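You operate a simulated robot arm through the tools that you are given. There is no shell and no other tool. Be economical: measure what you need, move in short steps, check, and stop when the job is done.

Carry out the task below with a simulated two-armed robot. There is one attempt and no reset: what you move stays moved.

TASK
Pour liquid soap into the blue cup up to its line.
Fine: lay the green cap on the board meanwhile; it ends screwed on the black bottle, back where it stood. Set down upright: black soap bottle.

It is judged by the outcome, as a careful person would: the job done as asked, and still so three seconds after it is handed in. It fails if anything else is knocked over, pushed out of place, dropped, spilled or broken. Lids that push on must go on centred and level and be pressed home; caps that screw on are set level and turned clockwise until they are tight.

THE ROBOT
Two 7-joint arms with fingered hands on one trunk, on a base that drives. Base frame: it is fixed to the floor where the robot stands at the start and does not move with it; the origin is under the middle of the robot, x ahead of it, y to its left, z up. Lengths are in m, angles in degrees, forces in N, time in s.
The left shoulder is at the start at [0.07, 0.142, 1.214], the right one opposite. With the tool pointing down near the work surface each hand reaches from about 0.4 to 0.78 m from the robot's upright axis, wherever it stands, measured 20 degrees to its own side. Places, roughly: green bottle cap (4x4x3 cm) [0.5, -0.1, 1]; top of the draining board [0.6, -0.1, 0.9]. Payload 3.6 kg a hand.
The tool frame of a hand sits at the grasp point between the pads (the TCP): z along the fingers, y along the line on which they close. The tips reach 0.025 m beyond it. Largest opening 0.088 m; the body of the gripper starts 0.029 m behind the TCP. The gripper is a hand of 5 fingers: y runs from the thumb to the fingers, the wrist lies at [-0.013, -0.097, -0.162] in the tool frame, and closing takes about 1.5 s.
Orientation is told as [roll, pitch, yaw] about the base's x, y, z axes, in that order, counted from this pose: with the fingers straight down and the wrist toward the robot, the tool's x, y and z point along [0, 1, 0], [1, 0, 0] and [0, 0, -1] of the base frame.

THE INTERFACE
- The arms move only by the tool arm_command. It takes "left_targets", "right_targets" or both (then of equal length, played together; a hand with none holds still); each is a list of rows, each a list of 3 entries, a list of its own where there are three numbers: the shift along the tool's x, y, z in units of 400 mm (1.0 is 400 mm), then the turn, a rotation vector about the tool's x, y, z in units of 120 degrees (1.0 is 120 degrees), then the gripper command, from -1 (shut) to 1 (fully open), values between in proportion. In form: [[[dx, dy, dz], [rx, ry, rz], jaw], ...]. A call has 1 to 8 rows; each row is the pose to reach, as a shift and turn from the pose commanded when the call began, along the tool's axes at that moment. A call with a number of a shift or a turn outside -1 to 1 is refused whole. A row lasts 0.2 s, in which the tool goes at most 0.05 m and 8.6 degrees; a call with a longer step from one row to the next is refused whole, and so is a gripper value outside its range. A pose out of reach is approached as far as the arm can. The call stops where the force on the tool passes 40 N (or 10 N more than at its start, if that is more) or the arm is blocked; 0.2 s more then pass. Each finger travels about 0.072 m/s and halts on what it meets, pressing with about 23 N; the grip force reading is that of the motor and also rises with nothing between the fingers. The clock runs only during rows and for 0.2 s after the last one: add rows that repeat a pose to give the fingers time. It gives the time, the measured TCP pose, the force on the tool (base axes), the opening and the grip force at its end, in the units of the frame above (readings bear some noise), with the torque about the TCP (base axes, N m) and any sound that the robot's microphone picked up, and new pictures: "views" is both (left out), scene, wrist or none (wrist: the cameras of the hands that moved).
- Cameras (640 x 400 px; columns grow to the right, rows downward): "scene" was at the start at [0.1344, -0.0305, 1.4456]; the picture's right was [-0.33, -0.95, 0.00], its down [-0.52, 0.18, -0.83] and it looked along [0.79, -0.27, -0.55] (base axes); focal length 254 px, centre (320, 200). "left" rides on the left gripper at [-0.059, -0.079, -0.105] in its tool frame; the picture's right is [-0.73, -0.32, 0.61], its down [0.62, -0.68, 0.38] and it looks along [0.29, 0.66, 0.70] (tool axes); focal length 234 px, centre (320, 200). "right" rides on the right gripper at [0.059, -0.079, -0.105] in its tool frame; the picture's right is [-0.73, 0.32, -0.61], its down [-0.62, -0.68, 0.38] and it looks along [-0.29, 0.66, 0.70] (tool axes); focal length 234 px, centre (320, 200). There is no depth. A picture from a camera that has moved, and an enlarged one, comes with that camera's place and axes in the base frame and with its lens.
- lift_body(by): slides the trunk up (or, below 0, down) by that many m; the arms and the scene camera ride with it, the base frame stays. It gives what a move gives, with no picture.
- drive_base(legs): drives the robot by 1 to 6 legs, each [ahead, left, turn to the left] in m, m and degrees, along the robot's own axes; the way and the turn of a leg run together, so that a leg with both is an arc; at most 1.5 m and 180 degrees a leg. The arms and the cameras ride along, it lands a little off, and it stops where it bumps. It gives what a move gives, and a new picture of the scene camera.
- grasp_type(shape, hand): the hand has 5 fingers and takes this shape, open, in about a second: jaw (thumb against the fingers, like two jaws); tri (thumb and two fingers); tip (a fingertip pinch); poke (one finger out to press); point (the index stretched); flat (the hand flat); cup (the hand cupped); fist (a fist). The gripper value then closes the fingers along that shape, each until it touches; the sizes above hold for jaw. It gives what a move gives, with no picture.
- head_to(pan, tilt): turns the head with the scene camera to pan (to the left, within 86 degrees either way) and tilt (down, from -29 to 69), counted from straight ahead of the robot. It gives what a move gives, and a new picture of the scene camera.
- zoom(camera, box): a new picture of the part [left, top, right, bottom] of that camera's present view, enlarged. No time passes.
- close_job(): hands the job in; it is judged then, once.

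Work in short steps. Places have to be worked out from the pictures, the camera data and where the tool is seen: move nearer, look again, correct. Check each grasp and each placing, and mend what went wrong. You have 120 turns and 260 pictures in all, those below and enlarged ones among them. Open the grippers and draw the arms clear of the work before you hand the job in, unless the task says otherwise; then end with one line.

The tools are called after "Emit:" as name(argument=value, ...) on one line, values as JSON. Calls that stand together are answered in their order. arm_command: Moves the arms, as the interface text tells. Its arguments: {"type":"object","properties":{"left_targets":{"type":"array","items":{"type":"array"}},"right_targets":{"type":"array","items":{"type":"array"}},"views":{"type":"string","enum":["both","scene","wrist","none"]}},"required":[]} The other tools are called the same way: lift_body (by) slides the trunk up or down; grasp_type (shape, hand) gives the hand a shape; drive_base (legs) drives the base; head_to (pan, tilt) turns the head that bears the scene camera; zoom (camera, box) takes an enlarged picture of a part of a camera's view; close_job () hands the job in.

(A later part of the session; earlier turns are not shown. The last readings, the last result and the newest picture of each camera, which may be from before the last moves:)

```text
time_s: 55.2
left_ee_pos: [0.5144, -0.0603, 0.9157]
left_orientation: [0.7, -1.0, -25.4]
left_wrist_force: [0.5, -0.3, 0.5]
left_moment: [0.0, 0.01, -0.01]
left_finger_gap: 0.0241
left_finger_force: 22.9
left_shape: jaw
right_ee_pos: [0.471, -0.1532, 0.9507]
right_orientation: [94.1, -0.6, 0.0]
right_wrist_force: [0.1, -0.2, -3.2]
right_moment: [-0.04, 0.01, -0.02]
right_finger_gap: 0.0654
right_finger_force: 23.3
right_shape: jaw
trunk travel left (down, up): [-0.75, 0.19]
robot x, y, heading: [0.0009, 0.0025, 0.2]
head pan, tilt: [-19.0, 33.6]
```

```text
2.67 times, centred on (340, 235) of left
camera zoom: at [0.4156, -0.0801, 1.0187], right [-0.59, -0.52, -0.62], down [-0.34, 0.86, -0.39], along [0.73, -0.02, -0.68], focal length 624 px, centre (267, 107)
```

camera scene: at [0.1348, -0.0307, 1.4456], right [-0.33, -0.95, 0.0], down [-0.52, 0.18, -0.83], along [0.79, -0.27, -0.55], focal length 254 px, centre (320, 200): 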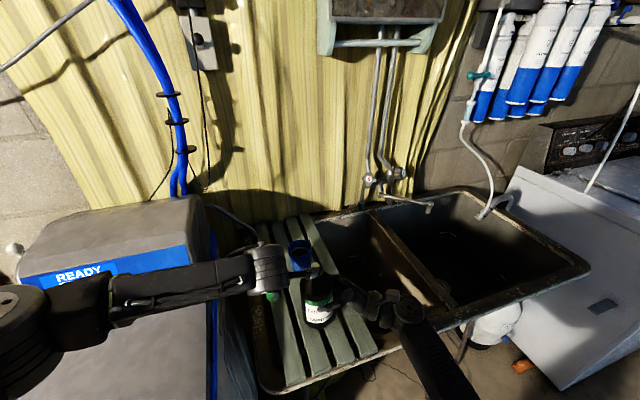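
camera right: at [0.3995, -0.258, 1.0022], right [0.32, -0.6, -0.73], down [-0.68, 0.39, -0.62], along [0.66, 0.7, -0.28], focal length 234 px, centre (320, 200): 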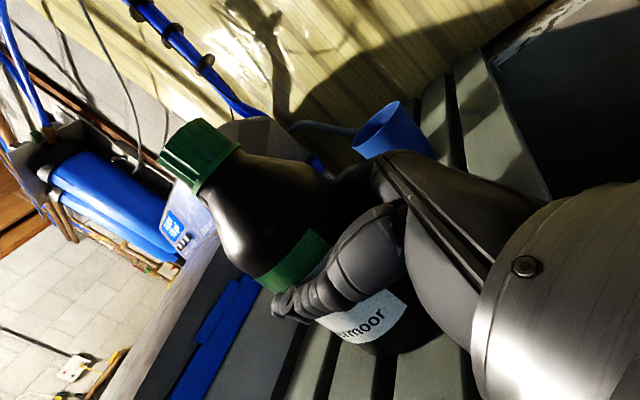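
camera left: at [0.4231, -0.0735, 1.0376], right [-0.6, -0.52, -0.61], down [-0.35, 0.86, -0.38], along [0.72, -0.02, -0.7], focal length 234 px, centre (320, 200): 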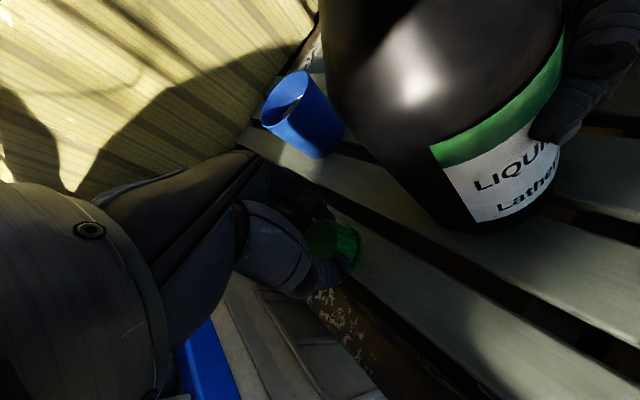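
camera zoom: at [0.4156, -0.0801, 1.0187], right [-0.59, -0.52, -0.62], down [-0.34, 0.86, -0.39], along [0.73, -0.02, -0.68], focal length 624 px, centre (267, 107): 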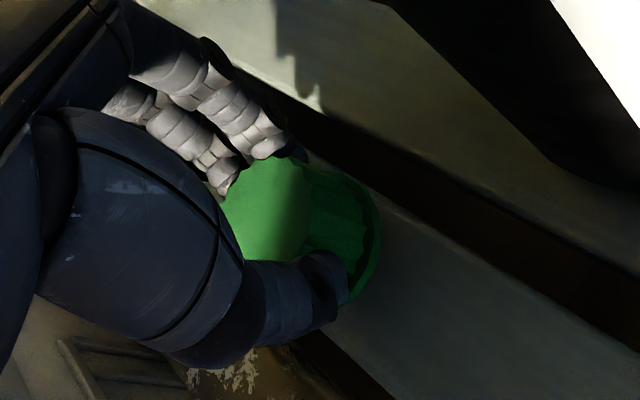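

Both hands shifted together (the robot leans back 1°) with no force at the tool. So the left forearm or elbow is pressing on something, probably the machine. I back up 12 mm at once and look.

Emit:
arm_command(left_targets=[[[0, 0, -0.012], [0, 0, 0], -1], [[0, 0, -0.025], [0, 0, 0], -1], [[0, 0, -0.035], [0, 0, 0], -1], [[0, 0, -0.035], [0, 0, 0], -1]], views="none")

Emit:
head_to(pan=25, tilt=45)

```text
time_s: 56.2
left_ee_pos: [0.5121, -0.0521, 0.9317]
left_orientation: [0.5, -1.2, -25.3]
left_wrist_force: [-0.5, 0.3, -0.7]
left_moment: [0.0, -0.01, -0.01]
left_finger_gap: 0.0245
left_finger_force: 22.5
left_shape: jaw
right_ee_pos: [0.4663, -0.1479, 0.9527]
right_orientation: [93.8, -0.7, 0.2]
right_wrist_force: [1.0, -0.2, -3.6]
right_moment: [-0.04, 0.0, -0.01]
right_finger_gap: 0.0654
right_finger_force: 23.1
right_shape: jaw
trunk travel left (down, up): [-0.75, 0.19]
robot x, y, heading: [0.0018, 0.0033, 0.2]
head pan, tilt: [-19.0, 33.6]
```

```text
time_s: 57.3
left_ee_pos: [0.5135, -0.0538, 0.9301]
left_orientation: [0.5, -1.3, -25.2]
left_wrist_force: [0.2, 0.0, 0.1]
left_moment: [0.01, 0.02, 0.01]
left_finger_gap: 0.024
left_finger_force: 22.5
left_shape: jaw
right_ee_pos: [0.4668, -0.1479, 0.9538]
right_orientation: [93.8, -0.8, 0.0]
right_wrist_force: [0.2, -0.4, -3.9]
right_moment: [-0.04, 0.02, 0.01]
right_finger_gap: 0.0653
right_finger_force: 22.9
right_shape: jaw
trunk travel left (down, up): [-0.75, 0.19]
robot x, y, heading: [0.0017, -0.0041, 0.0]
head pan, tilt: [25.0, 45.0]
camera scene: at [0.1064, 0.0397, 1.4312], right [0.42, -0.91, 0.01], down [-0.63, -0.3, -0.71], along [0.65, 0.29, -0.7], focal length 254 px, centre (320, 200)
```

scene: 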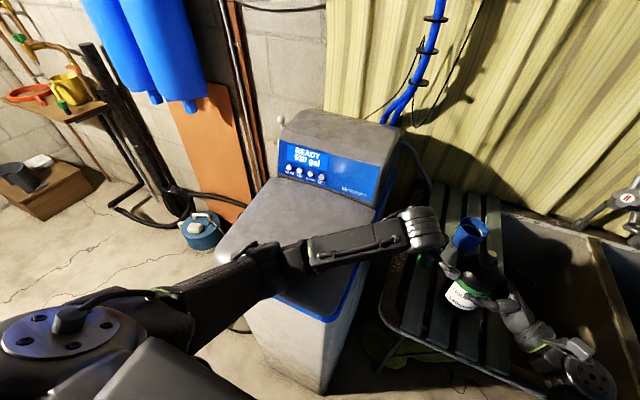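

The left elbow sits right over the machine's lid, so that is what touched. I raise the left hand another 6 cm and check that the lean goes away.

Emit:
arm_command(left_targets=[[[0, 0, -0.05], [0, 0, 0], -1], [[0, 0, -0.1], [0, 0, 0], -1], [[0, 0, -0.15], [0, 0, 0], -1], [[0, 0, -0.15], [0, 0, 0], -1], [[0, 0, -0.15], [0, 0, 0], -1]], views="scene")

```text
time_s: 58.5
left_ee_pos: [0.5177, -0.06, 0.9793]
left_orientation: [0.1, 0.0, -25.5]
left_wrist_force: [-0.1, -0.1, 0.0]
left_moment: [-0.01, -0.03, -0.01]
left_finger_gap: 0.0244
left_finger_force: 22.8
left_shape: jaw
right_ee_pos: [0.4784, -0.1523, 0.9455]
right_orientation: [94.1, -0.1, -0.1]
right_wrist_force: [-0.3, 0.5, -2.9]
right_moment: [-0.03, 0.01, -0.04]
right_finger_gap: 0.0647
right_finger_force: 23.4
right_shape: jaw
trunk travel left (down, up): [-0.75, 0.19]
robot x, y, heading: [-0.0001, 0.0017, -0.1]
head pan, tilt: [25.0, 45.0]
camera scene: at [0.1231, 0.0332, 1.4286], right [0.42, -0.91, 0.0], down [-0.64, -0.3, -0.71], along [0.64, 0.3, -0.71], focal length 254 px, centre (320, 200)
```

scene: 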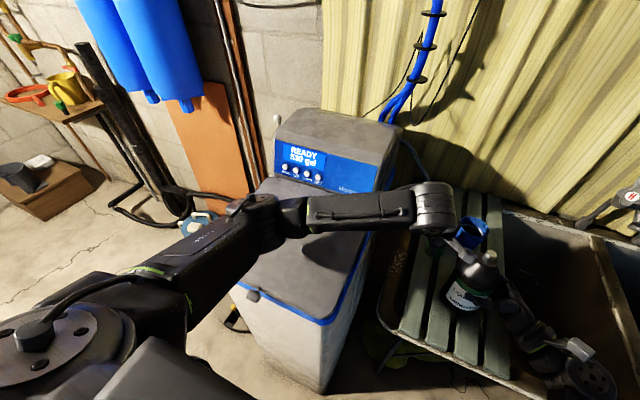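

The lean is gone and the bottle is back in place. I raise the trunk 0.15 m: this lifts the left elbow above the machine and suits the pour, and the bottle simply rises with the right hand.

Emit:
lift_body(by=0.15)

Emit:
head_to(pan=-10, tilt=45)

Emit:
zoom(camera="scene", box=[240, 140, 440, 300])

```text
time_s: 60.3
left_ee_pos: [0.5205, -0.0605, 1.1277]
left_orientation: [0.0, 0.0, -25.6]
left_wrist_force: [-0.5, -0.3, -0.3]
left_moment: [0.01, -0.01, -0.01]
left_finger_gap: 0.0242
left_finger_force: 23.1
left_shape: jaw
right_ee_pos: [0.4794, -0.1531, 1.0943]
right_orientation: [94.1, 0.0, 0.0]
right_wrist_force: [-0.5, 0.6, -3.5]
right_moment: [-0.05, 0.02, 0.01]
right_finger_gap: 0.0648
right_finger_force: 23.0
right_shape: jaw
trunk travel left (down, up): [-0.9, 0.04]
robot x, y, heading: [0.0017, 0.0046, -0.0]
head pan, tilt: [25.0, 45.0]
```

```text
time_s: 61.3
left_ee_pos: [0.5204, -0.0618, 1.1283]
left_orientation: [0.0, 0.1, -25.5]
left_wrist_force: [0.3, -0.1, -0.3]
left_moment: [0.02, 0.0, 0.01]
left_finger_gap: 0.0242
left_finger_force: 23.3
left_shape: jaw
right_ee_pos: [0.4788, -0.1529, 1.0956]
right_orientation: [94.2, -0.1, 0.1]
right_wrist_force: [-0.8, -0.7, -3.4]
right_moment: [-0.02, 0.0, 0.0]
right_finger_gap: 0.0648
right_finger_force: 22.7
right_shape: jaw
trunk travel left (down, up): [-0.9, 0.04]
robot x, y, heading: [-0.002, 0.0024, 0.1]
head pan, tilt: [-10.0, 45.0]
camera scene: at [0.131, -0.0158, 1.5785], right [-0.17, -0.98, 0.0], down [-0.7, 0.12, -0.71], along [0.7, -0.12, -0.71], focal length 254 px, centre (320, 200)
```

scene: 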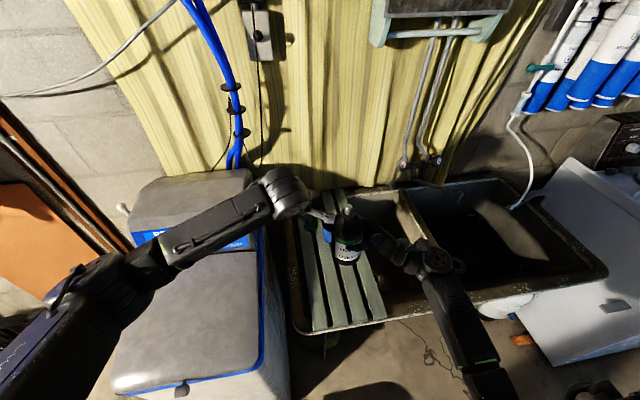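

```text
2.50 times, centred on (340, 220) of scene
camera zoom: at [0.131, -0.0158, 1.5785], right [-0.17, -0.98, 0.0], down [-0.7, 0.12, -0.71], along [0.7, -0.12, -0.71], focal length 634 px, centre (270, 150)
```

zoom: 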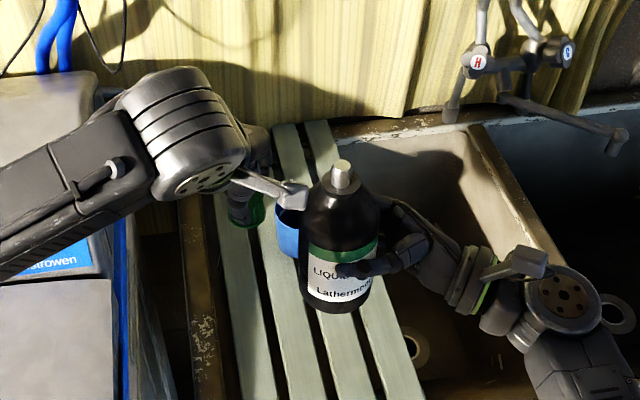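

Everything is held. Now I lower the left hand with the cap straight down again.

Emit:
arm_command(left_targets=[[[0, 0, 0.1], [0, 0, 0], -1], [[0, 0, 0.2], [0, 0, 0], -1], [[0, 0, 0.3], [0, 0, 0], -1], [[0, 0, 0.4], [0, 0, 0], -1], [[0, 0, 0.46], [0, 0, 0], -1], [[0, 0, 0.5], [0, 0, 0], -1]], views="scene")

Emit:
arm_command(left_targets=[[[0, 0, 0.006], [0, 0, 0], -1], [[0, 0, 0.013], [0, 0, 0], -1]], views="none")

Emit:
zoom(camera="left", box=[240, 160, 440, 310])

```text
time_s: 62.7
left_ee_pos: [0.5189, -0.059, 0.9278]
left_orientation: [0.1, 0.0, -25.4]
left_wrist_force: [-0.9, -0.1, -0.8]
left_moment: [0.02, 0.01, -0.01]
left_finger_gap: 0.024
left_finger_force: 22.7
left_shape: jaw
right_ee_pos: [0.4788, -0.1533, 1.0945]
right_orientation: [94.1, 0.0, 0.1]
right_wrist_force: [0.4, -0.9, -3.5]
right_moment: [-0.02, 0.0, -0.02]
right_finger_gap: 0.0647
right_finger_force: 23.5
right_shape: jaw
trunk travel left (down, up): [-0.9, 0.04]
robot x, y, heading: [-0.0021, -0.0018, -0.2]
head pan, tilt: [-10.0, 45.0]
camera scene: at [0.131, -0.0161, 1.5785], right [-0.17, -0.98, 0.0], down [-0.7, 0.12, -0.71], along [0.7, -0.12, -0.71], focal length 254 px, centre (320, 200)
```

scene: 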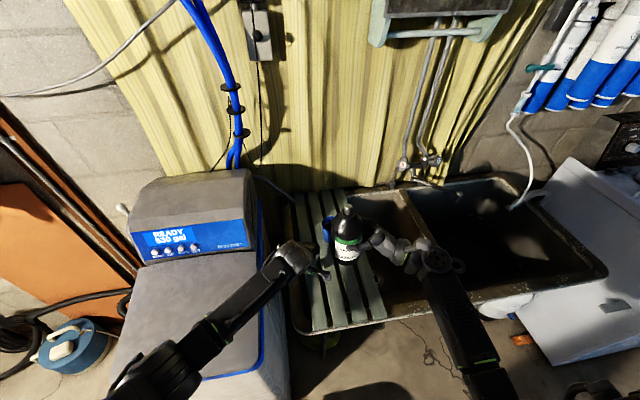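

```text
time_s: 63.3
left_ee_pos: [0.5199, -0.0604, 0.9229]
left_orientation: [0.0, 0.0, -25.3]
left_wrist_force: [-0.5, 1.0, 0.1]
left_moment: [0.0, -0.04, -0.01]
left_finger_gap: 0.0239
left_finger_force: 22.9
left_shape: jaw
right_ee_pos: [0.4795, -0.1537, 1.0956]
right_orientation: [94.2, 0.0, 0.1]
right_wrist_force: [-0.5, -0.3, -3.8]
right_moment: [-0.03, -0.03, 0.0]
right_finger_gap: 0.0648
right_finger_force: 23.6
right_shape: jaw
trunk travel left (down, up): [-0.9, 0.04]
robot x, y, heading: [0.0, 0.0023, 0.2]
head pan, tilt: [-10.0, 45.0]
```

```text
2.67 times, centred on (340, 235) of left
camera zoom: at [0.4234, -0.08, 1.0288], right [-0.6, -0.52, -0.61], down [-0.35, 0.86, -0.38], along [0.72, -0.02, -0.7], focal length 624 px, centre (267, 107)
```

zoom: 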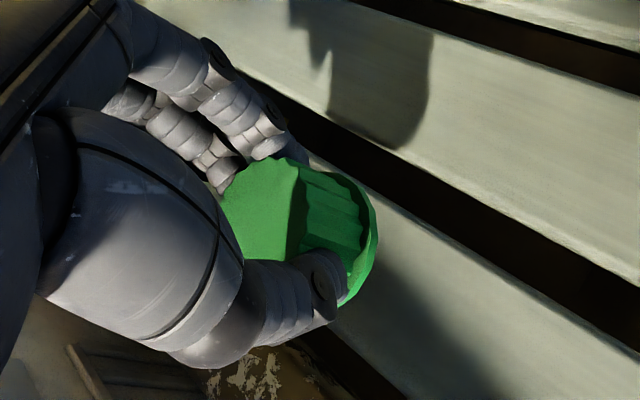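

Good, no lean this time. Continuing down in 2 mm steps.

Emit:
arm_command(left_targets=[[[0, 0, 0.005], [0, 0, 0], -1], [[0, 0, 0.01], [0, 0, 0], -1], [[0, 0, 0.015], [0, 0, 0], -1]], views="none")

Emit:
arm_command(left_targets=[[[0, 0, 0.005], [0, 0, 0], -1], [[0, 0, 0.01], [0, 0, 0], -1]], views="none")

Emit:
arm_command(left_targets=[[[0, 0, 0.005], [0, 0, 0], -1], [[0, 0, 0.01], [0, 0, 0], -1]], views="none")

Emit:
zoom(camera="left", box=[240, 160, 440, 310])

```text
time_s: 64.1
left_ee_pos: [0.5196, -0.0609, 0.9177]
left_orientation: [0.1, 0.0, -25.4]
left_wrist_force: [-0.2, -0.3, -0.4]
left_moment: [0.0, 0.01, -0.06]
left_finger_gap: 0.0241
left_finger_force: 22.9
left_shape: jaw
right_ee_pos: [0.4791, -0.1523, 1.0948]
right_orientation: [94.2, 0.1, 0.0]
right_wrist_force: [-0.5, 0.6, -2.5]
right_moment: [-0.07, -0.01, -0.02]
right_finger_gap: 0.0649
right_finger_force: 22.4
right_shape: jaw
trunk travel left (down, up): [-0.9, 0.04]
robot x, y, heading: [0.0011, 0.0019, 0.2]
head pan, tilt: [-10.0, 45.0]
```

```text
time_s: 64.7
left_ee_pos: [0.519, -0.0607, 0.9143]
left_orientation: [0.0, 0.0, -25.4]
left_wrist_force: [0.2, -0.8, 0.8]
left_moment: [-0.01, 0.0, 0.0]
left_finger_gap: 0.0241
left_finger_force: 23.2
left_shape: jaw
right_ee_pos: [0.4797, -0.1535, 1.0951]
right_orientation: [94.1, 0.0, 0.0]
right_wrist_force: [1.3, 1.0, -3.7]
right_moment: [-0.01, 0.01, 0.01]
right_finger_gap: 0.0647
right_finger_force: 22.1
right_shape: jaw
trunk travel left (down, up): [-0.9, 0.04]
robot x, y, heading: [-0.0017, 0.0012, -0.3]
head pan, tilt: [-10.0, 45.0]
```

```text
time_s: 65.3
left_ee_pos: [0.5183, -0.0611, 0.9092]
left_orientation: [-0.1, 0.0, -25.4]
left_wrist_force: [-0.3, -0.6, -0.7]
left_moment: [0.01, 0.02, -0.01]
left_finger_gap: 0.0241
left_finger_force: 22.9
left_shape: jaw
right_ee_pos: [0.4779, -0.1549, 1.0953]
right_orientation: [94.1, 0.0, 0.1]
right_wrist_force: [-0.2, 0.5, -3.2]
right_moment: [-0.04, -0.01, -0.04]
right_finger_gap: 0.065
right_finger_force: 23.1
right_shape: jaw
trunk travel left (down, up): [-0.9, 0.04]
robot x, y, heading: [-0.0018, -0.0022, 0.0]
head pan, tilt: [-10.0, 45.0]
```

```text
2.67 times, centred on (340, 235) of left
camera zoom: at [0.4225, -0.0805, 1.015], right [-0.6, -0.52, -0.61], down [-0.35, 0.86, -0.38], along [0.72, -0.02, -0.7], focal length 624 px, centre (267, 107)
```

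zoom: 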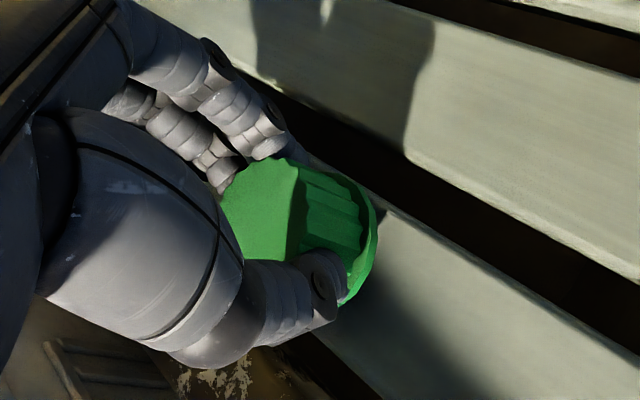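

The shadow is closing in under the cap, so contact is close. More 2 mm steps.

Emit:
arm_command(left_targets=[[[0.005, 0, 0.005], [0, 0, 0], -1], [[0.008, 0, 0.01], [0, 0, 0], -1]], views="none")

Emit:
arm_command(left_targets=[[[0, 0, 0.005], [0, 0, 0], -1], [[0, 0, 0.01], [0, 0, 0], -1]], views="none")

Emit:
arm_command(left_targets=[[[0, 0, 0.005], [0, 0, 0], -1], [[0, 0, 0.01], [0, 0, 0], -1]], views="none")

Emit:
zoom(camera="left", box=[240, 160, 440, 310])

```text
time_s: 65.9
left_ee_pos: [0.5208, -0.0591, 0.9054]
left_orientation: [0.0, 0.0, -25.4]
left_wrist_force: [0.3, 0.3, -0.7]
left_moment: [0.02, -0.01, 0.01]
left_finger_gap: 0.0242
left_finger_force: 23.4
left_shape: jaw
right_ee_pos: [0.4788, -0.1525, 1.0953]
right_orientation: [94.1, 0.0, 0.0]
right_wrist_force: [0.1, 0.1, -3.0]
right_moment: [-0.03, 0.02, 0.01]
right_finger_gap: 0.0649
right_finger_force: 23.0
right_shape: jaw
trunk travel left (down, up): [-0.9, 0.04]
robot x, y, heading: [-0.0025, 0.0, 0.1]
head pan, tilt: [-10.0, 45.0]
```

```text
time_s: 66.5
left_ee_pos: [0.5211, -0.0583, 0.9012]
left_orientation: [-0.1, 0.0, -25.4]
left_wrist_force: [-0.3, -0.2, 1.2]
left_moment: [0.0, -0.03, 0.0]
left_finger_gap: 0.0239
left_finger_force: 23.0
left_shape: jaw
right_ee_pos: [0.478, -0.1524, 1.095]
right_orientation: [94.1, 0.0, 0.0]
right_wrist_force: [0.2, 0.6, -2.9]
right_moment: [-0.03, 0.01, 0.01]
right_finger_gap: 0.0648
right_finger_force: 23.1
right_shape: jaw
trunk travel left (down, up): [-0.9, 0.04]
robot x, y, heading: [0.0022, -0.0018, 0.2]
head pan, tilt: [-10.0, 45.0]
```

```text
time_s: 67.1
left_ee_pos: [0.5192, -0.059, 0.9001]
left_orientation: [0.0, -0.2, -25.5]
left_wrist_force: [-1.6, -1.9, 10.3]
left_moment: [-0.04, -0.17, -0.04]
left_finger_gap: 0.0244
left_finger_force: 22.7
left_shape: jaw
right_ee_pos: [0.4759, -0.1532, 1.0944]
right_orientation: [94.1, -0.1, -0.1]
right_wrist_force: [-0.7, 0.5, -3.8]
right_moment: [-0.06, 0.02, -0.02]
right_finger_gap: 0.0651
right_finger_force: 23.0
right_shape: jaw
trunk travel left (down, up): [-0.9, 0.04]
robot x, y, heading: [-0.0013, -0.0046, -0.1]
head pan, tilt: [-10.0, 45.0]
```

```text
2.67 times, centred on (340, 235) of left
camera zoom: at [0.423, -0.0786, 1.0043], right [-0.6, -0.52, -0.61], down [-0.35, 0.86, -0.39], along [0.72, -0.02, -0.69], focal length 624 px, centre (267, 107)
```

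zoom: 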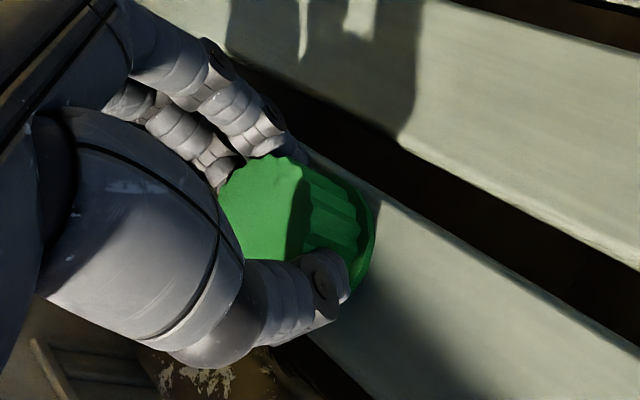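

Contact: 10 N at TCP z 0.900, with the cap flat on the slat. I ease off 1 mm, open, and raise clear.

Emit:
arm_command(left_targets=[[[0, 0, -0.004], [0, 0, 0], -1], [[0, 0, -0.004], [0, 0, 0], -0.5], [[0, 0, -0.004], [0, 0, 0], 0.1], [[0, 0, -0.004], [0, 0, 0], 0.6], [[0, 0, -0.004], [0, 0, 0], 1], [[0, 0, -0.004], [0, 0, 0], 1], [[0, 0, -0.06], [0, 0, 0], 1], [[0, 0, -0.15], [0, 0, 0], 1]], views="wrist")

```text
time_s: 68.9
left_ee_pos: [0.521, -0.0589, 0.9589]
left_orientation: [0.0, 0.0, -25.3]
left_wrist_force: [-0.1, -1.0, 0.3]
left_moment: [0.01, -0.04, -0.01]
left_finger_gap: 0.0879
left_finger_force: 0.1
left_shape: jaw
right_ee_pos: [0.4792, -0.1527, 1.0951]
right_orientation: [94.0, 0.0, 0.1]
right_wrist_force: [0.3, 0.0, -3.5]
right_moment: [-0.05, -0.01, -0.01]
right_finger_gap: 0.0649
right_finger_force: 22.9
right_shape: jaw
trunk travel left (down, up): [-0.9, 0.04]
robot x, y, heading: [-0.004, 0.0009, -0.4]
head pan, tilt: [-10.0, 45.0]
camera left: at [0.4236, -0.0781, 1.0643], right [-0.6, -0.52, -0.61], down [-0.35, 0.86, -0.38], along [0.72, -0.02, -0.7], focal length 234 px, centre (320, 200)
```

left: 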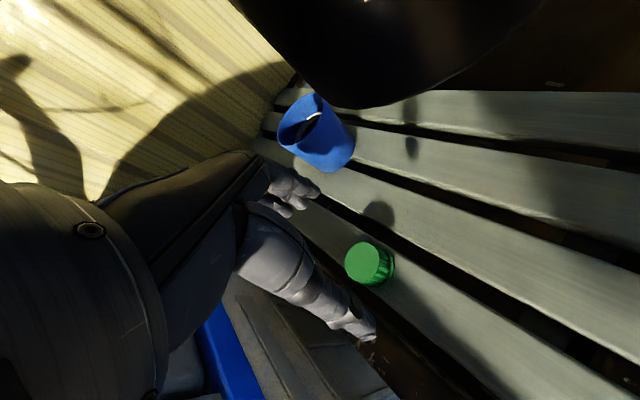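

The cap rests level on the slat at about (0.520, -0.059). I take the left hand up and out to the left to clear the view of the cup.

Emit:
arm_command(left_targets=[[[0.03, -0.03, -0.08], [0, 0, 0], 1], [[0.06, -0.08, -0.17], [0, 0, 0], 1], [[0.09, -0.13, -0.26], [0, 0, 0], 1], [[0.12, -0.18, -0.36], [0, 0, 0], 1], [[0.15, -0.23, -0.45], [0, 0, 0], 1], [[0.17, -0.28, -0.54], [0, 0, 0], 1], [[0.19, -0.33, -0.63], [0, 0, 0], 1], [[0.21, -0.376, -0.72], [0, 0, 0], 1]], views="scene")

Emit:
zoom(camera="scene", box=[270, 160, 430, 280])

Emit:
zoom(camera="right", box=[0, 0, 640, 400])

```text
time_s: 70.7
left_ee_pos: [0.4217, 0.0847, 1.2484]
left_orientation: [0.0, 0.1, -25.4]
left_wrist_force: [-0.2, -0.1, 0.7]
left_moment: [-0.02, -0.02, 0.0]
left_finger_gap: 0.088
left_finger_force: 0.2
left_shape: jaw
right_ee_pos: [0.4772, -0.1526, 1.0962]
right_orientation: [94.1, 0.1, 0.0]
right_wrist_force: [0.7, 0.8, -3.1]
right_moment: [0.0, 0.02, 0.01]
right_finger_gap: 0.0651
right_finger_force: 23.0
right_shape: jaw
trunk travel left (down, up): [-0.9, 0.04]
robot x, y, heading: [-0.0015, -0.0, -0.3]
head pan, tilt: [-10.0, 45.0]
camera scene: at [0.1292, -0.0159, 1.5786], right [-0.17, -0.98, 0.0], down [-0.7, 0.12, -0.71], along [0.7, -0.12, -0.71], focal length 254 px, centre (320, 200)
```

scene: 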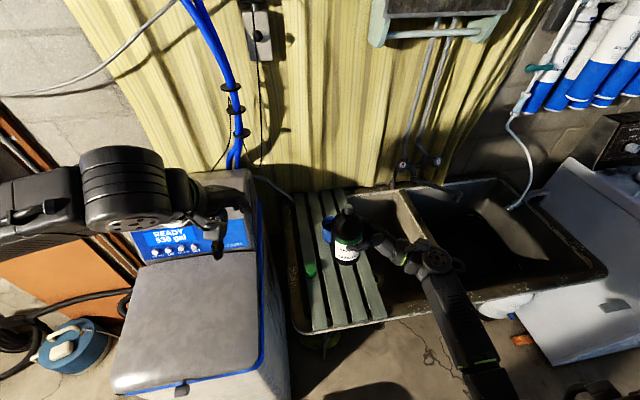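

```text
3.33 times, centred on (350, 220) of scene
camera zoom: at [0.1292, -0.0159, 1.5786], right [-0.17, -0.98, 0.0], down [-0.7, 0.12, -0.71], along [0.7, -0.12, -0.71], focal length 845 px, centre (220, 133)
```

zoom: 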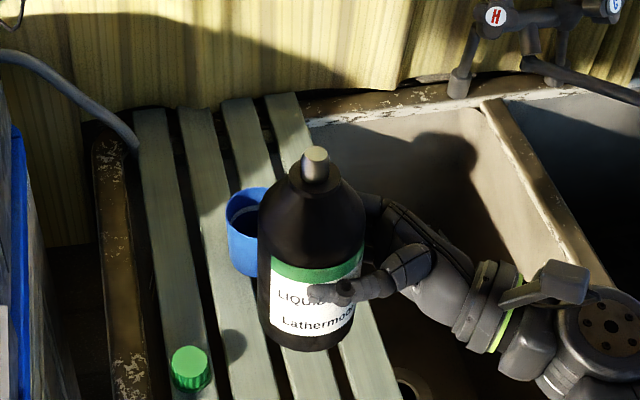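

```text
1.00 times, centred on (320, 200) of right (not enlarged: the box is as wide or as high as the picture)
camera zoom: at [0.3988, -0.2618, 1.1468], right [0.32, -0.55, -0.77], down [-0.68, 0.43, -0.6], along [0.66, 0.71, -0.24], focal length 234 px, centre (320, 200)
```

zoom: 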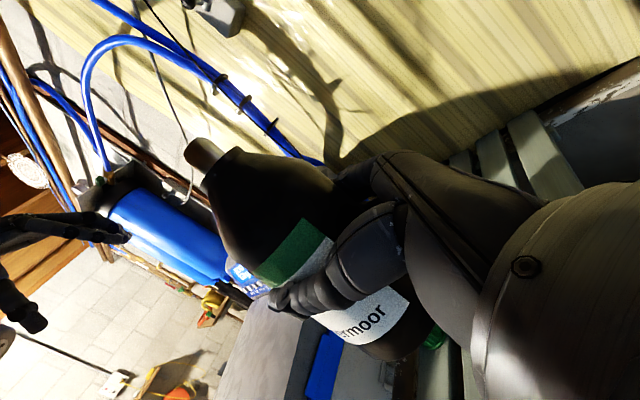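

The spout tip is about 0.097 m above the right TCP along the bottle. I carry the upright bottle right, then forward beside the cup, so that I can see the cup again.

Emit:
arm_command(right_targets=[[[0, 0, -0.1], [0, 0, 0], -1], [[-0.01, 0.02, -0.2], [0, 0, 0], -1], [[-0.02, 0.08, -0.248], [0, 0, 0], -1], [[-0.03, 0.16, -0.248], [0, 0, 0], -1], [[-0.045, 0.24, -0.248], [0, 0, 0], -1], [[-0.06, 0.32, -0.248], [0, 0, 0], -1], [[-0.0725, 0.3925, -0.248], [0, 0, 0], -1]], views="both")

Emit:
zoom(camera="scene", box=[290, 150, 410, 240])

```text
time_s: 72.3
left_ee_pos: [0.4256, 0.0849, 1.2459]
left_orientation: [-0.1, 0.1, -25.4]
left_wrist_force: [-0.1, -0.2, 0.3]
left_moment: [-0.03, 0.02, -0.04]
left_finger_gap: 0.0879
left_finger_force: 0.0
left_shape: jaw
right_ee_pos: [0.6309, -0.2479, 1.0631]
right_orientation: [94.0, 0.0, 0.2]
right_wrist_force: [1.0, 0.5, -3.1]
right_moment: [-0.04, -0.05, -0.01]
right_finger_gap: 0.0649
right_finger_force: 23.1
right_shape: jaw
right hand out of reach, approached as far as the arm can: row 7
trunk travel left (down, up): [-0.9, 0.04]
robot x, y, heading: [-0.0, 0.0028, 0.0]
head pan, tilt: [-10.0, 45.0]
camera scene: at [0.1331, -0.0155, 1.5783], right [-0.17, -0.98, 0.0], down [-0.7, 0.12, -0.71], along [0.69, -0.12, -0.71], focal length 254 px, centre (320, 200)
camera right: at [0.5525, -0.3551, 1.1142], right [0.32, -0.55, -0.77], down [-0.68, 0.43, -0.59], along [0.66, 0.72, -0.24], focal length 234 px, centre (320, 200)
```

scene: 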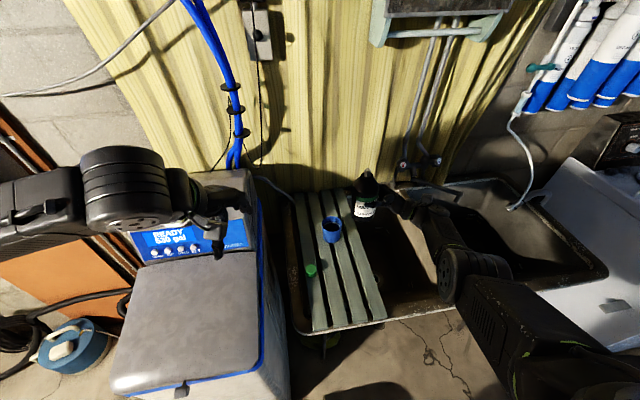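
right: 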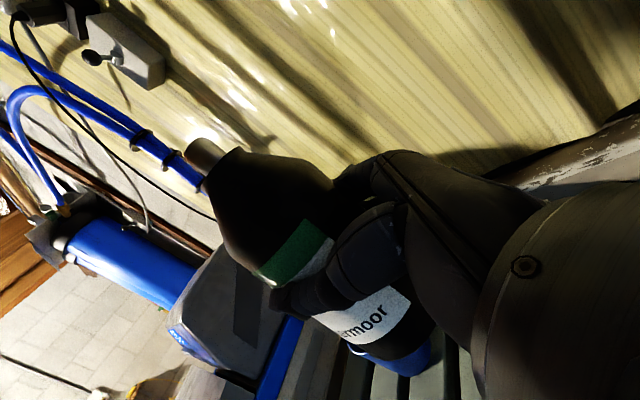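

```text
4.44 times, centred on (350, 195) of scene
camera zoom: at [0.1331, -0.0155, 1.5783], right [-0.17, -0.98, 0.0], down [-0.7, 0.12, -0.71], along [0.69, -0.12, -0.71], focal length 1126 px, centre (187, 222)
```

zoom: 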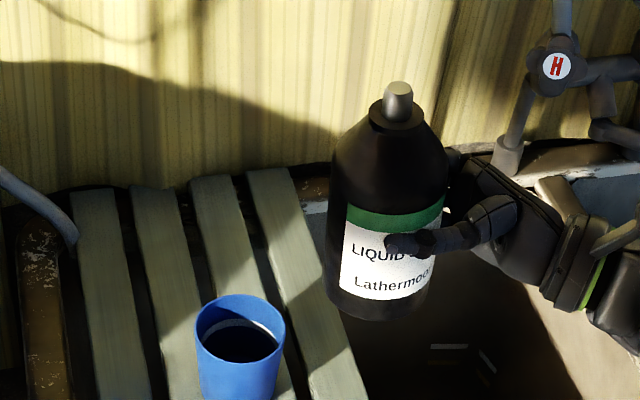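

Cup rim comes out at about (0.635, -0.143, 0.953), from four views that agree. I tilt the bottle to 50° while bringing the spout above the cup's right-centre, about 9 cm above the rim.

Emit:
arm_command(right_targets=[[[-0.03, 0, 0.004], [0, -0.07, 0], -1], [[-0.056, 0, 0.008], [0, -0.14, 0], -1], [[-0.083, 0, 0.012], [0, -0.21, 0], -1], [[-0.11, 0, 0.016], [0, -0.28, 0], -1], [[-0.137, 0, 0.02], [0, -0.35, 0], -1], [[-0.1645, 0, 0.0247], [0, -0.417, 0], -1]], views="both")

Emit:
zoom(camera="scene", box=[290, 160, 410, 250])

```text
time_s: 73.7
left_ee_pos: [0.4244, 0.0841, 1.2466]
left_orientation: [0.0, 0.0, -25.6]
left_wrist_force: [-0.2, -0.3, -0.2]
left_moment: [-0.01, -0.03, 0.01]
left_finger_gap: 0.088
left_finger_force: 0.0
left_shape: jaw
right_ee_pos: [0.6297, -0.2334, 0.9995]
right_orientation: [43.9, 0.0, 0.0]
right_wrist_force: [0.4, -0.3, -4.1]
right_moment: [-0.01, -0.02, -0.02]
right_finger_gap: 0.0647
right_finger_force: 23.3
right_shape: jaw
trunk travel left (down, up): [-0.9, 0.04]
robot x, y, heading: [0.0039, 0.0, -0.2]
head pan, tilt: [-10.0, 45.0]
camera scene: at [0.131, -0.0157, 1.5785], right [-0.17, -0.98, 0.0], down [-0.7, 0.12, -0.71], along [0.7, -0.12, -0.71], focal length 254 px, centre (320, 200)
camera right: at [0.551, -0.2631, 1.1157], right [0.32, -0.94, -0.07], down [-0.68, -0.18, -0.71], along [0.66, 0.27, -0.7], focal length 234 px, centre (320, 200)
```

scene: 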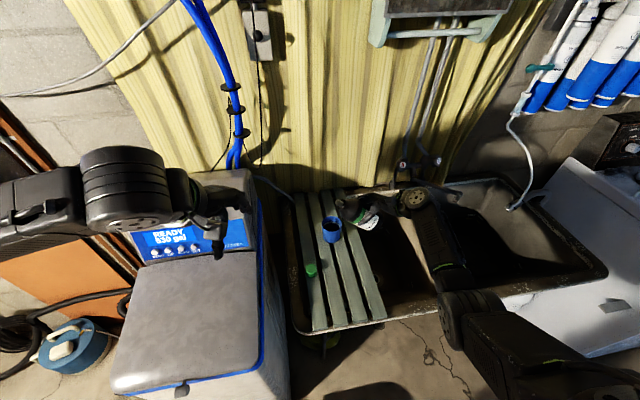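
right: 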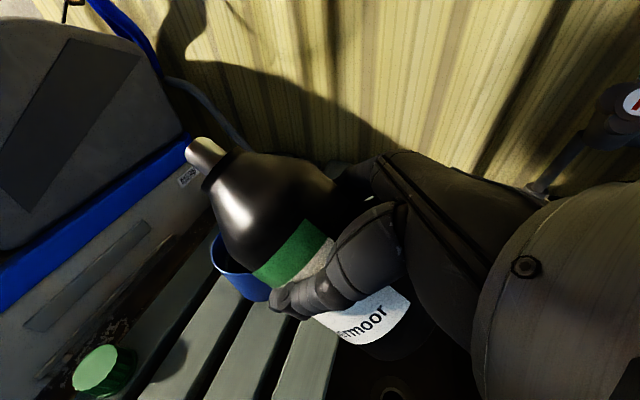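

```text
4.44 times, centred on (350, 205) of scene
camera zoom: at [0.131, -0.0157, 1.5785], right [-0.17, -0.98, 0.0], down [-0.7, 0.12, -0.71], along [0.7, -0.12, -0.71], focal length 1126 px, centre (187, 178)
```

zoom: 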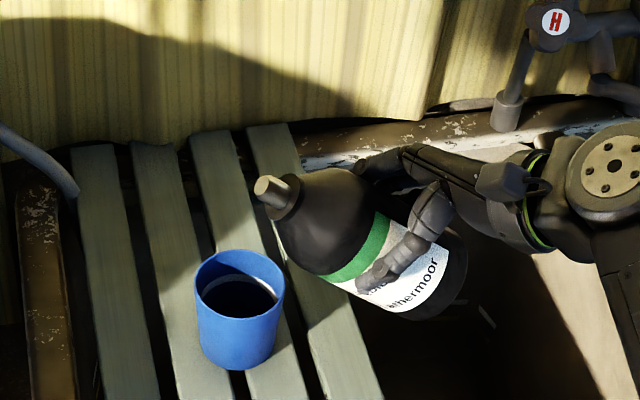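

The spout tip works out at (0.635, -0.152, 1.05), above the cup as planned, with no flow yet. Tilting on to 70° about the spout.

Emit:
arm_command(right_targets=[[[-0.001, 0, -0.01], [0, -0.042, 0], -1], [[-0.002, 0, -0.02], [0, -0.083, 0], -1], [[-0.003, 0, -0.03], [0, -0.125, 0], -1], [[-0.0045, 0, -0.041], [0, -0.1667, 0], -1]], views="none")

Emit:
zoom(camera="scene", box=[290, 160, 410, 250])

```text
time_s: 74.7
left_ee_pos: [0.4249, 0.0847, 1.2477]
left_orientation: [-0.1, 0.0, -25.5]
left_wrist_force: [0.1, -0.9, -0.1]
left_moment: [-0.01, 0.01, 0.0]
left_finger_gap: 0.0878
left_finger_force: 0.1
left_shape: jaw
right_ee_pos: [0.6309, -0.2456, 1.0099]
right_orientation: [24.0, -0.1, 0.0]
right_wrist_force: [0.1, -0.4, -2.8]
right_moment: [0.05, -0.02, -0.01]
right_finger_gap: 0.0652
right_finger_force: 23.7
right_shape: jaw
trunk travel left (down, up): [-0.9, 0.04]
robot x, y, heading: [0.0013, -0.0011, 0.0]
head pan, tilt: [-10.0, 45.0]
```

```text
4.44 times, centred on (350, 205) of scene
camera zoom: at [0.1312, -0.016, 1.5785], right [-0.17, -0.98, 0.0], down [-0.7, 0.12, -0.71], along [0.7, -0.12, -0.71], focal length 1126 px, centre (187, 178)
```

zoom: 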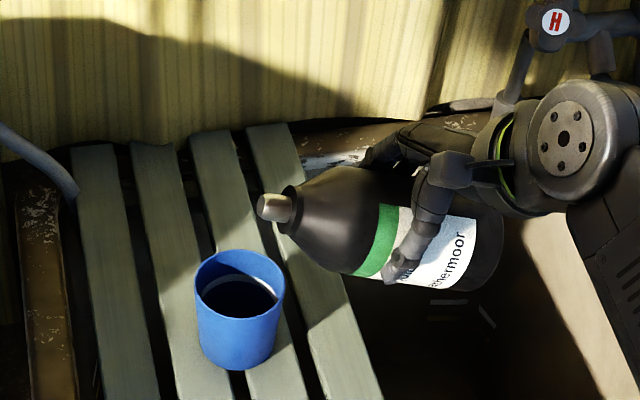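

No flow at 70°. Tilting to 85° about the spout, lowering it slightly.

Emit:
arm_command(right_targets=[[[0.0005, 0, -0.005], [0, -0.042, 0], -1], [[0.001, 0, -0.01], [0, -0.083, 0], -1], [[0.0016, 0, -0.0146], [0, -0.125, 0], -1]], views="none")

Emit:
zoom(camera="scene", box=[290, 160, 410, 250])

```text
time_s: 75.5
left_ee_pos: [0.4249, 0.0849, 1.2459]
left_orientation: [0.0, 0.1, -25.5]
left_wrist_force: [0.2, 1.2, 0.0]
left_moment: [0.04, 0.0, 0.0]
left_finger_gap: 0.0877
left_finger_force: 0.0
left_shape: jaw
right_ee_pos: [0.6299, -0.2468, 1.0133]
right_orientation: [9.0, 0.1, 0.0]
right_wrist_force: [0.0, -0.9, -3.0]
right_moment: [0.0, -0.01, -0.03]
right_finger_gap: 0.0648
right_finger_force: 23.4
right_shape: jaw
trunk travel left (down, up): [-0.9, 0.04]
robot x, y, heading: [-0.0004, 0.0004, 0.1]
head pan, tilt: [-10.0, 45.0]
```

```text
4.44 times, centred on (350, 205) of scene
camera zoom: at [0.1313, -0.0158, 1.5785], right [-0.17, -0.98, 0.0], down [-0.7, 0.12, -0.71], along [0.7, -0.12, -0.71], focal length 1126 px, centre (187, 178)
```

zoom: 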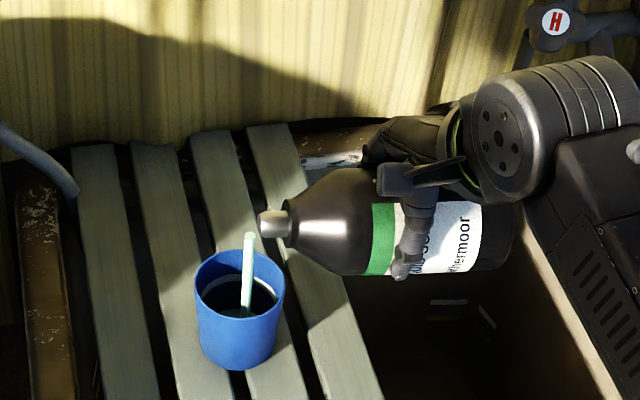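

A stream has started and falls into the cup. I hold this tilt for 0.8 s and watch the level.

Emit:
arm_command(right_targets=[[[0, 0, 0], [0, 0, 0], -1], [[0, 0, 0], [0, 0, 0], -1], [[0, 0, 0], [0, 0, 0], -1]], views="none")

Emit:
zoom(camera="scene", box=[310, 190, 370, 235])

```text
time_s: 76.3
left_ee_pos: [0.4231, 0.0848, 1.2472]
left_orientation: [-0.1, -0.1, -25.5]
left_wrist_force: [0.4, -0.2, -0.1]
left_moment: [-0.02, 0.0, -0.05]
left_finger_gap: 0.0877
left_finger_force: 0.0
left_shape: jaw
right_ee_pos: [0.6303, -0.2476, 1.0141]
right_orientation: [9.0, 0.0, 0.0]
right_wrist_force: [-0.3, 0.0, -2.9]
right_moment: [0.01, 0.02, -0.02]
right_finger_gap: 0.065
right_finger_force: 23.0
right_shape: jaw
trunk travel left (down, up): [-0.9, 0.04]
robot x, y, heading: [0.0016, 0.0015, 0.1]
head pan, tilt: [-10.0, 45.0]
```

```text
8.89 times, centred on (340, 212) of scene
camera zoom: at [0.1312, -0.016, 1.5785], right [-0.17, -0.98, 0.0], down [-0.7, 0.12, -0.71], along [0.7, -0.12, -0.71], focal length 2253 px, centre (142, 89)
```

zoom: 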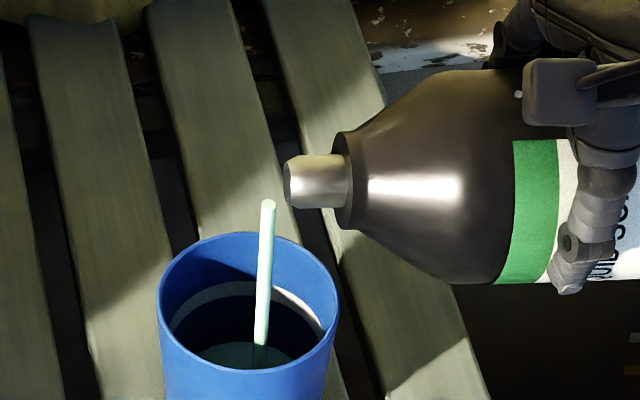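

Pale green soap covers the bottom and the white ring is the target line. I estimate the line is about 1.7 s away at this rate. Holding 0.8 s more.

Emit:
arm_command(right_targets=[[[0, 0, 0], [0, 0, 0], -1], [[0, 0, 0], [0, 0, 0], -1], [[0, 0, 0], [0, 0, 0], -1]], views="none")

Emit:
zoom(camera="scene", box=[310, 190, 370, 235])

```text
time_s: 77.1
left_ee_pos: [0.4261, 0.0845, 1.2486]
left_orientation: [-0.1, 0.0, -25.5]
left_wrist_force: [0.0, 0.0, -1.0]
left_moment: [0.0, -0.04, -0.01]
left_finger_gap: 0.0878
left_finger_force: 0.1
left_shape: jaw
right_ee_pos: [0.6307, -0.2476, 1.0137]
right_orientation: [9.1, 0.1, 0.1]
right_wrist_force: [0.1, -0.3, -2.6]
right_moment: [0.01, 0.0, -0.02]
right_finger_gap: 0.0649
right_finger_force: 23.3
right_shape: jaw
trunk travel left (down, up): [-0.9, 0.04]
robot x, y, heading: [-0.0003, 0.004, -0.2]
head pan, tilt: [-10.0, 45.0]
```

```text
8.89 times, centred on (340, 212) of scene
camera zoom: at [0.1312, -0.016, 1.5785], right [-0.17, -0.98, 0.0], down [-0.7, 0.12, -0.71], along [0.7, -0.12, -0.71], focal length 2253 px, centre (142, 89)
```

zoom: 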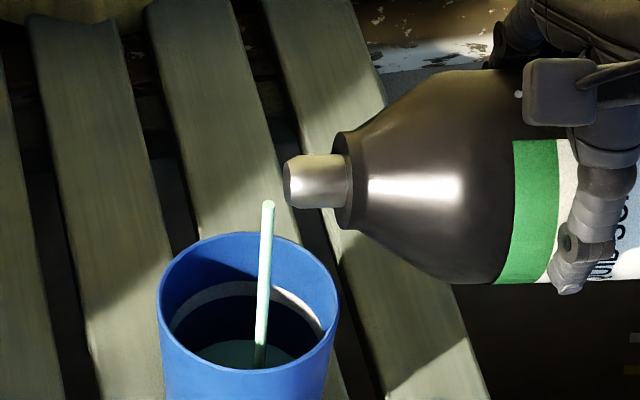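

It rises slowly, about 5 px per 0.8 s with roughly 54 px to go. I tilt 4° more and hold for the rest of the call.

Emit:
arm_command(right_targets=[[[0, 0, -0.008], [0, -0.017, 0], -1], [[0, 0, -0.015], [0, -0.033, 0], -1], [[0, 0, -0.015], [0, -0.033, 0], -1], [[0, 0, -0.015], [0, -0.033, 0], -1], [[0, 0, -0.015], [0, -0.033, 0], -1], [[0, 0, -0.015], [0, -0.033, 0], -1]], views="none")

Emit:
zoom(camera="scene", box=[310, 190, 370, 235])

```text
time_s: 78.5
left_ee_pos: [0.4237, 0.0848, 1.2476]
left_orientation: [0.0, 0.1, -25.5]
left_wrist_force: [0.4, -0.1, 0.0]
left_moment: [0.0, -0.02, 0.0]
left_finger_gap: 0.0878
left_finger_force: 0.0
left_shape: jaw
right_ee_pos: [0.6303, -0.248, 1.0214]
right_orientation: [5.2, -0.1, 0.0]
right_wrist_force: [-0.5, 0.9, -2.6]
right_moment: [0.01, 0.0, 0.01]
right_finger_gap: 0.0649
right_finger_force: 23.0
right_shape: jaw
trunk travel left (down, up): [-0.9, 0.04]
robot x, y, heading: [0.0007, 0.0016, -0.1]
head pan, tilt: [-10.0, 45.0]
```

```text
8.89 times, centred on (340, 212) of scene
camera zoom: at [0.1311, -0.016, 1.5785], right [-0.17, -0.98, 0.0], down [-0.7, 0.12, -0.71], along [0.7, -0.12, -0.71], focal length 2253 px, centre (142, 89)
```

zoom: 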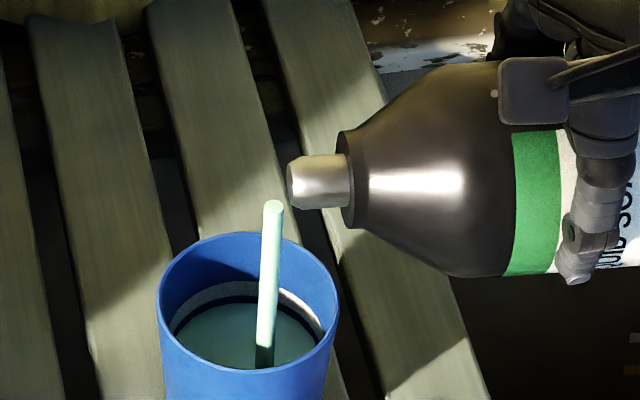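

The level jumped to just under the white line, because the 4° made the flow much stronger. I tilt back right away, with the spout rising over the cup.

Emit:
arm_command(right_targets=[[[0.003, 0, 0], [0, 0.07, 0], -1], [[0.007, 0, 0], [0, 0.14, 0], -1], [[0.011, 0, 0], [0, 0.21, 0], -1], [[0.015, 0, 0], [0, 0.25, 0], -1]], views="none")

Emit:
zoom(camera="scene", box=[310, 190, 370, 235])

```text
time_s: 79.5
left_ee_pos: [0.4238, 0.0841, 1.2481]
left_orientation: [0.0, -0.1, -25.4]
left_wrist_force: [0.8, 0.3, -0.5]
left_moment: [-0.02, 0.0, 0.0]
left_finger_gap: 0.0878
left_finger_force: 0.0
left_shape: jaw
right_ee_pos: [0.6304, -0.2423, 1.0223]
right_orientation: [35.2, 0.0, 0.0]
right_wrist_force: [0.3, 1.0, -2.0]
right_moment: [0.01, 0.02, 0.01]
right_finger_gap: 0.0648
right_finger_force: 23.2
right_shape: jaw
trunk travel left (down, up): [-0.9, 0.04]
robot x, y, heading: [-0.003, -0.0002, -0.0]
head pan, tilt: [-10.0, 45.0]
```

```text
8.89 times, centred on (340, 212) of scene
camera zoom: at [0.1311, -0.0161, 1.5785], right [-0.17, -0.98, 0.0], down [-0.7, 0.12, -0.71], along [0.7, -0.12, -0.71], focal length 2253 px, centre (142, 89)
```

zoom: 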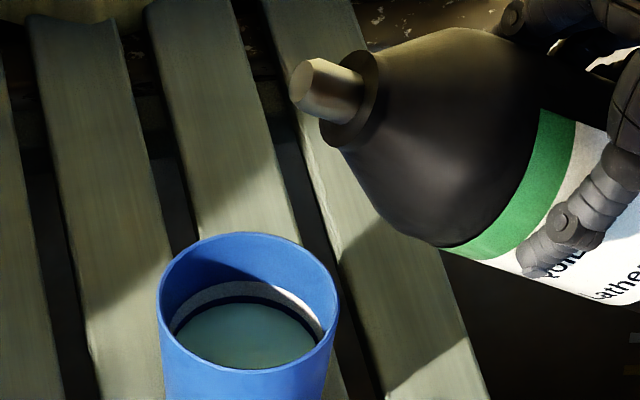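

The flow stopped. Zooming tightly to compare the surface with the line.

Emit:
zoom(camera="scene", box=[322, 210, 346, 228])

Emit:
zoom(camera="right", box=[120, 180, 360, 360])

```text
16.00 times, centred on (334, 219) of scene
camera zoom: at [0.1311, -0.0161, 1.5785], right [-0.17, -0.98, 0.0], down [-0.7, 0.12, -0.71], along [0.7, -0.12, -0.71], focal length 4055 px, centre (96, -104)
```

zoom: 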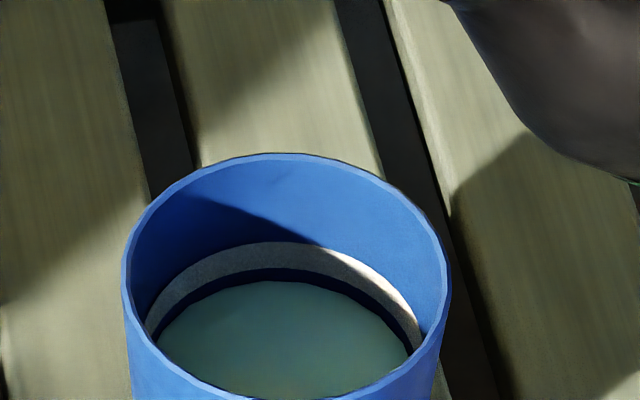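

```text
2.22 times, centred on (240, 270) of right
camera zoom: at [0.551, -0.2544, 1.1416], right [0.32, -0.94, 0.08], down [-0.68, -0.29, -0.67], along [0.66, 0.16, -0.74], focal length 520 px, centre (498, 44)
```

zoom: 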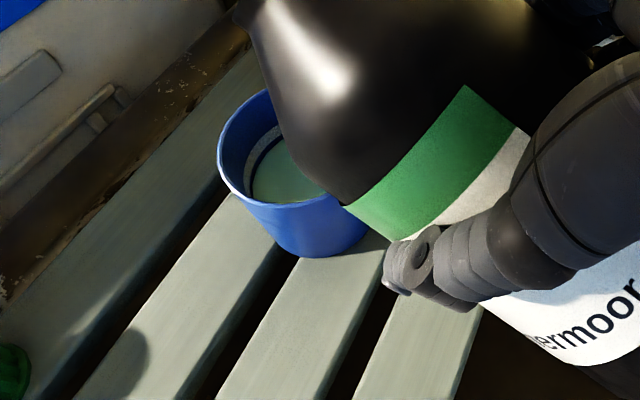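

The surface is about 4 mm below the band's lower edge, so a little more is needed. I give a short dose: tilt to about 86°, brief hold, and straight back.

Emit:
arm_command(right_targets=[[[-0.004, 0, -0.003], [0, -0.07, 0], -1], [[-0.008, 0, -0.006], [0, -0.14, 0], -1], [[-0.012, 0, -0.0087], [0, -0.21, 0], -1], [[-0.012, 0, -0.0087], [0, -0.23, 0], -1], [[-0.012, 0, -0.0087], [0, -0.23, 0], -1], [[-0.012, 0, -0.0087], [0, -0.16, 0], -1], [[-0.006, 0, -0.004], [0, -0.09, 0], -1], [[0, 0, 0], [0, -0.04, 0], -1]], views="none")

Emit:
zoom(camera="scene", box=[322, 210, 346, 228])

```text
time_s: 81.3
left_ee_pos: [0.4237, 0.0844, 1.2474]
left_orientation: [0.0, 0.1, -25.4]
left_wrist_force: [1.3, 0.3, -0.5]
left_moment: [0.01, 0.0, 0.03]
left_finger_gap: 0.0879
left_finger_force: 0.0
left_shape: jaw
right_ee_pos: [0.6288, -0.2414, 1.0217]
right_orientation: [30.3, 0.1, 0.0]
right_wrist_force: [-0.1, 0.8, -2.2]
right_moment: [-0.01, -0.01, 0.0]
right_finger_gap: 0.0649
right_finger_force: 23.4
right_shape: jaw
trunk travel left (down, up): [-0.9, 0.04]
robot x, y, heading: [0.0017, -0.0018, -0.1]
head pan, tilt: [-10.0, 45.0]
```

```text
16.00 times, centred on (334, 219) of scene
camera zoom: at [0.1312, -0.0159, 1.5785], right [-0.17, -0.98, 0.0], down [-0.7, 0.12, -0.71], along [0.7, -0.12, -0.71], focal length 4055 px, centre (96, -104)
```

zoom: 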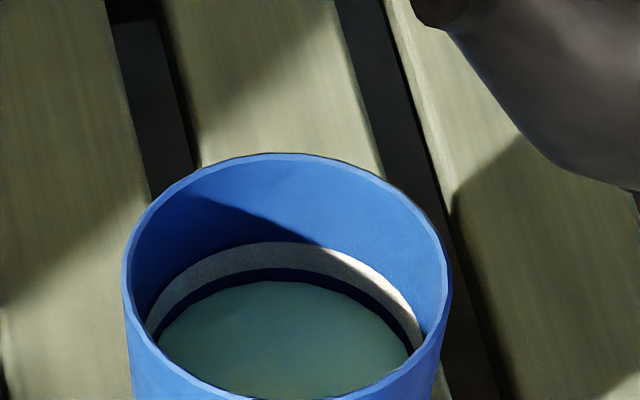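

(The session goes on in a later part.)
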